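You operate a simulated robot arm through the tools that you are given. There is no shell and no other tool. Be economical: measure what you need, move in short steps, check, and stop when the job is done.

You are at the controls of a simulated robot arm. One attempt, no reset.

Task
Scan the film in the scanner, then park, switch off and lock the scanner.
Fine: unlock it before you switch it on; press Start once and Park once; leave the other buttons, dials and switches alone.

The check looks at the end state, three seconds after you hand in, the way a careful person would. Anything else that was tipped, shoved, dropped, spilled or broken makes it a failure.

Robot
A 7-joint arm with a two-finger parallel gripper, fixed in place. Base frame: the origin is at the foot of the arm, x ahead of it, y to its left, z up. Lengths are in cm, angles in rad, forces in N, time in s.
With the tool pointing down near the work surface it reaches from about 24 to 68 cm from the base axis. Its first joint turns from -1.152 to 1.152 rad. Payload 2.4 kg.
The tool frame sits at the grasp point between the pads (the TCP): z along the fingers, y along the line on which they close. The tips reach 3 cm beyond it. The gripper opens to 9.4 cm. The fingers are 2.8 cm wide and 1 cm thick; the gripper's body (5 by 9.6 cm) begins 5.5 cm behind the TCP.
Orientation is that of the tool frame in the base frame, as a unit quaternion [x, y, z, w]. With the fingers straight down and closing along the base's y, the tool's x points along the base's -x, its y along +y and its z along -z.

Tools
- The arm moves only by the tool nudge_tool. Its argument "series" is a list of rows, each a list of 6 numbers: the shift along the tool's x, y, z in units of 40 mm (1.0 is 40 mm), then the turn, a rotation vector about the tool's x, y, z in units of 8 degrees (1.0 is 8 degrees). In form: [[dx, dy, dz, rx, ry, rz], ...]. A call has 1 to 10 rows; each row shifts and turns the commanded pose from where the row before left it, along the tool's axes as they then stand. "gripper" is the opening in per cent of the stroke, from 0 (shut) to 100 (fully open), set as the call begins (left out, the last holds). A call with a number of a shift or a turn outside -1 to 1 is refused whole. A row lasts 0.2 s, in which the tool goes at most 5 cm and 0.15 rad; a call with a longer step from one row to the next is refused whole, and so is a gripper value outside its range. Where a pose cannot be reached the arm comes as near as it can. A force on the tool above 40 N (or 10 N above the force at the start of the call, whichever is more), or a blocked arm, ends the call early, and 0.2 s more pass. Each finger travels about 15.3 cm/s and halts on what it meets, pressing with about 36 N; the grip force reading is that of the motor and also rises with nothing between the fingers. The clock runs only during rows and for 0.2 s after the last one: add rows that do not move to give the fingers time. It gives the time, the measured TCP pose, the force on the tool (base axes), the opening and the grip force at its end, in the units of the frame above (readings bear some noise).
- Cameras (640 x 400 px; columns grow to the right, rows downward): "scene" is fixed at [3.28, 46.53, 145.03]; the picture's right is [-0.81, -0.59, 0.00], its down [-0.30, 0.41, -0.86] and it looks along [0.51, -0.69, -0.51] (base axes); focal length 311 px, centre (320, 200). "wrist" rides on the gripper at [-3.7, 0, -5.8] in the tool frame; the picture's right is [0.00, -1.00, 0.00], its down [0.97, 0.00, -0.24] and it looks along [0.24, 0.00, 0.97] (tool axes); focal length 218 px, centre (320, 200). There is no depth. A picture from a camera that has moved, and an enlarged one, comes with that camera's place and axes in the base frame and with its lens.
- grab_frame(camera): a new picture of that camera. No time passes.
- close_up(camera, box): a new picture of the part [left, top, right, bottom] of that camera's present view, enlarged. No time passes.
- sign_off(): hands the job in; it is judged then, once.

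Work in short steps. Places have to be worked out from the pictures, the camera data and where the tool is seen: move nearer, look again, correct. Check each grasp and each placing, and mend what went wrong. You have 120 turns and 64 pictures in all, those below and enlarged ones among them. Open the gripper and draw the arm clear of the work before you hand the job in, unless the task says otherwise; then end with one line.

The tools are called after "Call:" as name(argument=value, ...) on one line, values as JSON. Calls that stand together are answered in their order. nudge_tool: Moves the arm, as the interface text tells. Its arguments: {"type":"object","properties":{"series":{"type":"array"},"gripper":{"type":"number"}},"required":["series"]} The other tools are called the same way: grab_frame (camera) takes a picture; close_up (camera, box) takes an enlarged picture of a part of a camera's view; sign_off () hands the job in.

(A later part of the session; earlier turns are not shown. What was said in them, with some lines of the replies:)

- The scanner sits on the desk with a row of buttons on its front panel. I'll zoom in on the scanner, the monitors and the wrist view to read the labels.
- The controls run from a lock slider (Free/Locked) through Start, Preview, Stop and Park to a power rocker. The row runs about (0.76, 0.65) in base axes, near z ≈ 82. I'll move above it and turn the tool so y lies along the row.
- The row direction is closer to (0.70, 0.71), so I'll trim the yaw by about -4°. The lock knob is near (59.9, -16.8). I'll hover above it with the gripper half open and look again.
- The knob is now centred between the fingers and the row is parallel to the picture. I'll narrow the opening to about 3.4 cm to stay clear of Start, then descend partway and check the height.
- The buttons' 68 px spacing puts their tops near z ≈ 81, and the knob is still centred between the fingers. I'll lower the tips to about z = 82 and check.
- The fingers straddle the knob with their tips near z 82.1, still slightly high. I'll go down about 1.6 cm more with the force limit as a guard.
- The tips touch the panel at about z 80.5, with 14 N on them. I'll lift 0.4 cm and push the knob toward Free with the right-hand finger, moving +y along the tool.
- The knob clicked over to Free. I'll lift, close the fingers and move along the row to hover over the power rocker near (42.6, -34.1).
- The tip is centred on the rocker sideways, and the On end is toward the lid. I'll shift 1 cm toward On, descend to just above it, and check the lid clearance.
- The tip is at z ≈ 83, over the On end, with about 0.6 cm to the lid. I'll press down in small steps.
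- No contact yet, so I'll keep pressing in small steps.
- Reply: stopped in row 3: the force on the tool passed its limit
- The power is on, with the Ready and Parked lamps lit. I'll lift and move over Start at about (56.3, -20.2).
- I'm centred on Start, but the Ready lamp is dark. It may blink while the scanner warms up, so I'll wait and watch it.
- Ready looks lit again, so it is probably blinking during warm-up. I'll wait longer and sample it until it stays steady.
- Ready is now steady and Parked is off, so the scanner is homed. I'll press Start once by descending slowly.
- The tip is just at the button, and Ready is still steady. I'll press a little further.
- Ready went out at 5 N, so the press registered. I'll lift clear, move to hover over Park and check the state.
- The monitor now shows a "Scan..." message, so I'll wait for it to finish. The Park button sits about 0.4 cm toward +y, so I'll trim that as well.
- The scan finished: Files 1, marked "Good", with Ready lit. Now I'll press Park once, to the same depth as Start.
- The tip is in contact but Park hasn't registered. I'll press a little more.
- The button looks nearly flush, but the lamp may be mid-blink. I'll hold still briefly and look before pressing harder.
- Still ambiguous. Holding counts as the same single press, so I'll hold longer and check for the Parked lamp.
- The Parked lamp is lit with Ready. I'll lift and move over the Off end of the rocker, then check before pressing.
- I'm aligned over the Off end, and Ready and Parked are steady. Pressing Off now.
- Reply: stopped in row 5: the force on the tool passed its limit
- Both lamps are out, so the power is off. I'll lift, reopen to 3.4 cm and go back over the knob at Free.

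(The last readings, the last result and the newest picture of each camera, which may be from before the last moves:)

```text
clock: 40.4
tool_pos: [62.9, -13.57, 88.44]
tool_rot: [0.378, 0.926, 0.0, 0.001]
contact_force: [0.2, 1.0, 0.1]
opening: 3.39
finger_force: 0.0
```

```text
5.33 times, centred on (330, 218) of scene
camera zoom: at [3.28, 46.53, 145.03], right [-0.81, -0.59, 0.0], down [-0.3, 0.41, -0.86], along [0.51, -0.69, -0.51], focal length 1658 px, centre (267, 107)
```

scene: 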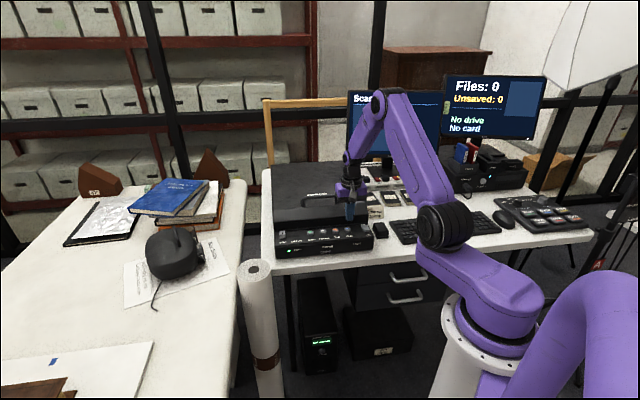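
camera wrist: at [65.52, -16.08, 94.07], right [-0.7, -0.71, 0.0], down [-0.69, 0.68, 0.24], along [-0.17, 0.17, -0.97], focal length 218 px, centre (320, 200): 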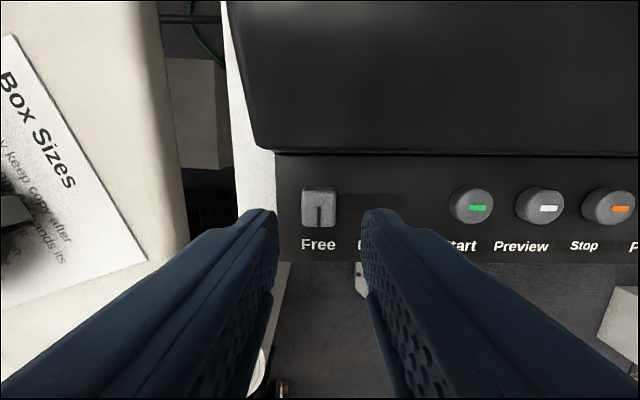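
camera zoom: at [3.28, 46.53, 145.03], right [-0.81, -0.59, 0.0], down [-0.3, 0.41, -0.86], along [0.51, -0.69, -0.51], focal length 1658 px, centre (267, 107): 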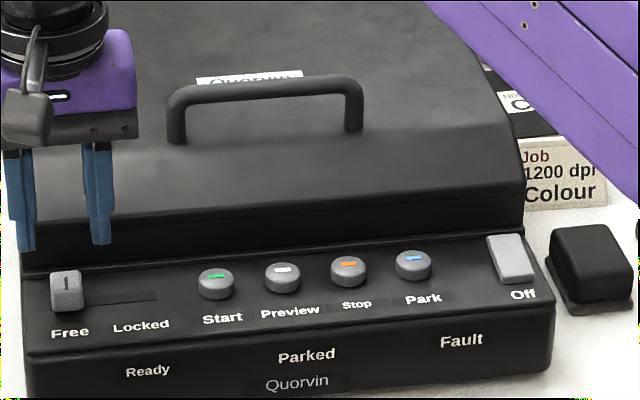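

The knob is centred between the fingers. I'll descend to the earlier working height of TCP ≈ 84 and push toward Locked.

Call:
nudge_tool(series=[[0.08, 0, 0.5, 0, 0, 0], [0, 0, 0.4, 0, 0, 0], [0, 0, 0.2, 0, 0, 0], [0, 0, 0, 0, 0, 0], [0, -0.2, 0, 0, 0, 0], [0, -0.25, 0, 0, 0, 0], [0, -0.25, 0, 0, 0, 0], [0, -0.2, 0, 0, 0, 0], [0, -0.13, 0, 0, 0, 0], [0, 0, 0, 0, 0, 0]])

Call:
close_up(camera="scene", box=[270, 180, 390, 255])

Call:
grab_frame(camera="wrist")

```text
clock: 42.6
tool_pos: [59.55, -16.22, 84.03]
tool_rot: [0.379, 0.925, 0.0, 0.0]
contact_force: [-0.3, -0.3, 0.3]
opening: 3.41
finger_force: 0.0
```

```text
5.33 times, centred on (330, 218) of scene
camera zoom: at [3.28, 46.53, 145.03], right [-0.81, -0.59, 0.0], down [-0.3, 0.41, -0.86], along [0.51, -0.69, -0.51], focal length 1658 px, centre (267, 107)
```

zoom: 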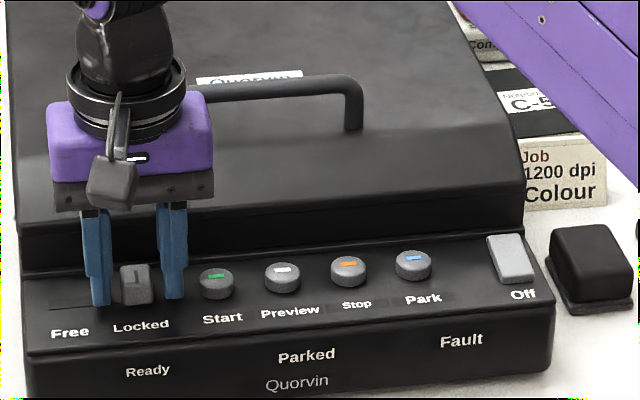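

```text
20 pictures are left
camera wrist: at [62.25, -18.93, 89.64], right [-0.7, -0.71, 0.0], down [-0.69, 0.68, 0.24], along [-0.17, 0.17, -0.97], focal length 218 px, centre (320, 200)
```

wrist: 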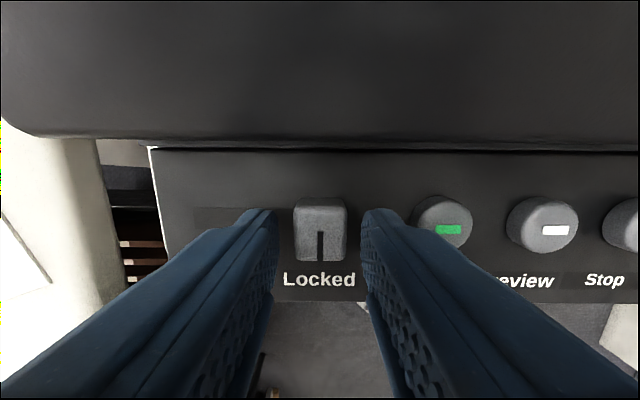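

The knob is back at Locked and seated. I'll lift straight up, open the gripper clear of everything and check once more.

Call:
nudge_tool(series=[[0, 0, -0.8, 0, 0, 0], [0, 0, -1, 0, 0, 0], [0, 0, -1, 0, 0, 0], [0, 0, -1, 0, 0, 0], [0, 0, -1, 0, 0, 0], [0, 0, 0, 0, 0, 0]])

Call:
nudge_tool(series=[[0, 0, 0, 0, 0, 0], [0, 0, 0, 0, 0, 0], [0, 0, 0, 0, 0, 0]], gripper=100)

Call:
close_up(camera="scene", box=[270, 180, 390, 255])

Call:
grab_frame(camera="scene")

```text
clock: 44.0
tool_pos: [59.83, -16.66, 103.47]
tool_rot: [0.378, 0.926, -0.001, 0.0]
contact_force: [-0.1, 0.3, -0.6]
opening: 3.39
finger_force: 0.1
```

```text
clock: 44.8
tool_pos: [59.93, -16.5, 103.32]
tool_rot: [0.379, 0.926, -0.002, 0.0]
contact_force: [-0.2, -0.3, -0.6]
opening: 9.4
finger_force: 0.0
```

```text
5.33 times, centred on (330, 218) of scene
camera zoom: at [3.28, 46.53, 145.03], right [-0.81, -0.59, 0.0], down [-0.3, 0.41, -0.86], along [0.51, -0.69, -0.51], focal length 1658 px, centre (267, 107)
```

zoom: 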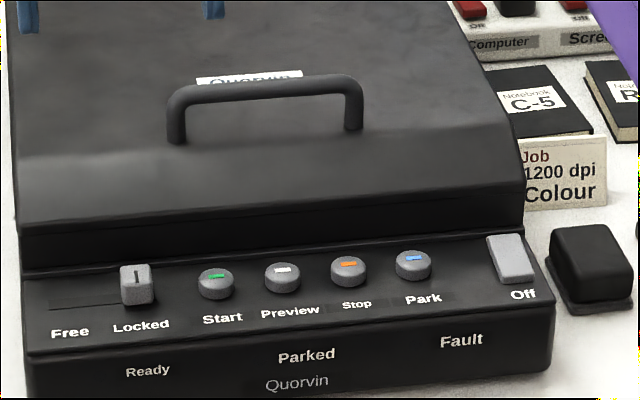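

```text
18 pictures are left
```

scene: 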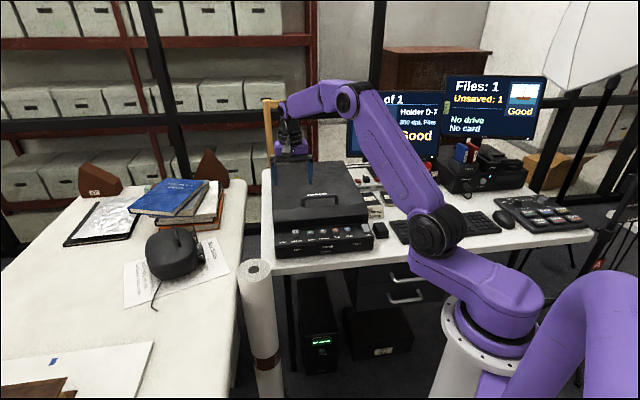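

The knob is at Locked, the rocker is off, the lamps are dark, the scan is listed as "Good", and the arm is clear. Handing in.

Call:
sign_off()

```text
The job is handed in.
```

The film is scanned (one file, marked "Good" but shown as unsaved), and the scanner is parked, switched off and locked. I left the resolution dial alone as told: the monitor, partly hidden, seemed to read 300 dpi, while the job card on the desk says 1200 dpi Colour.
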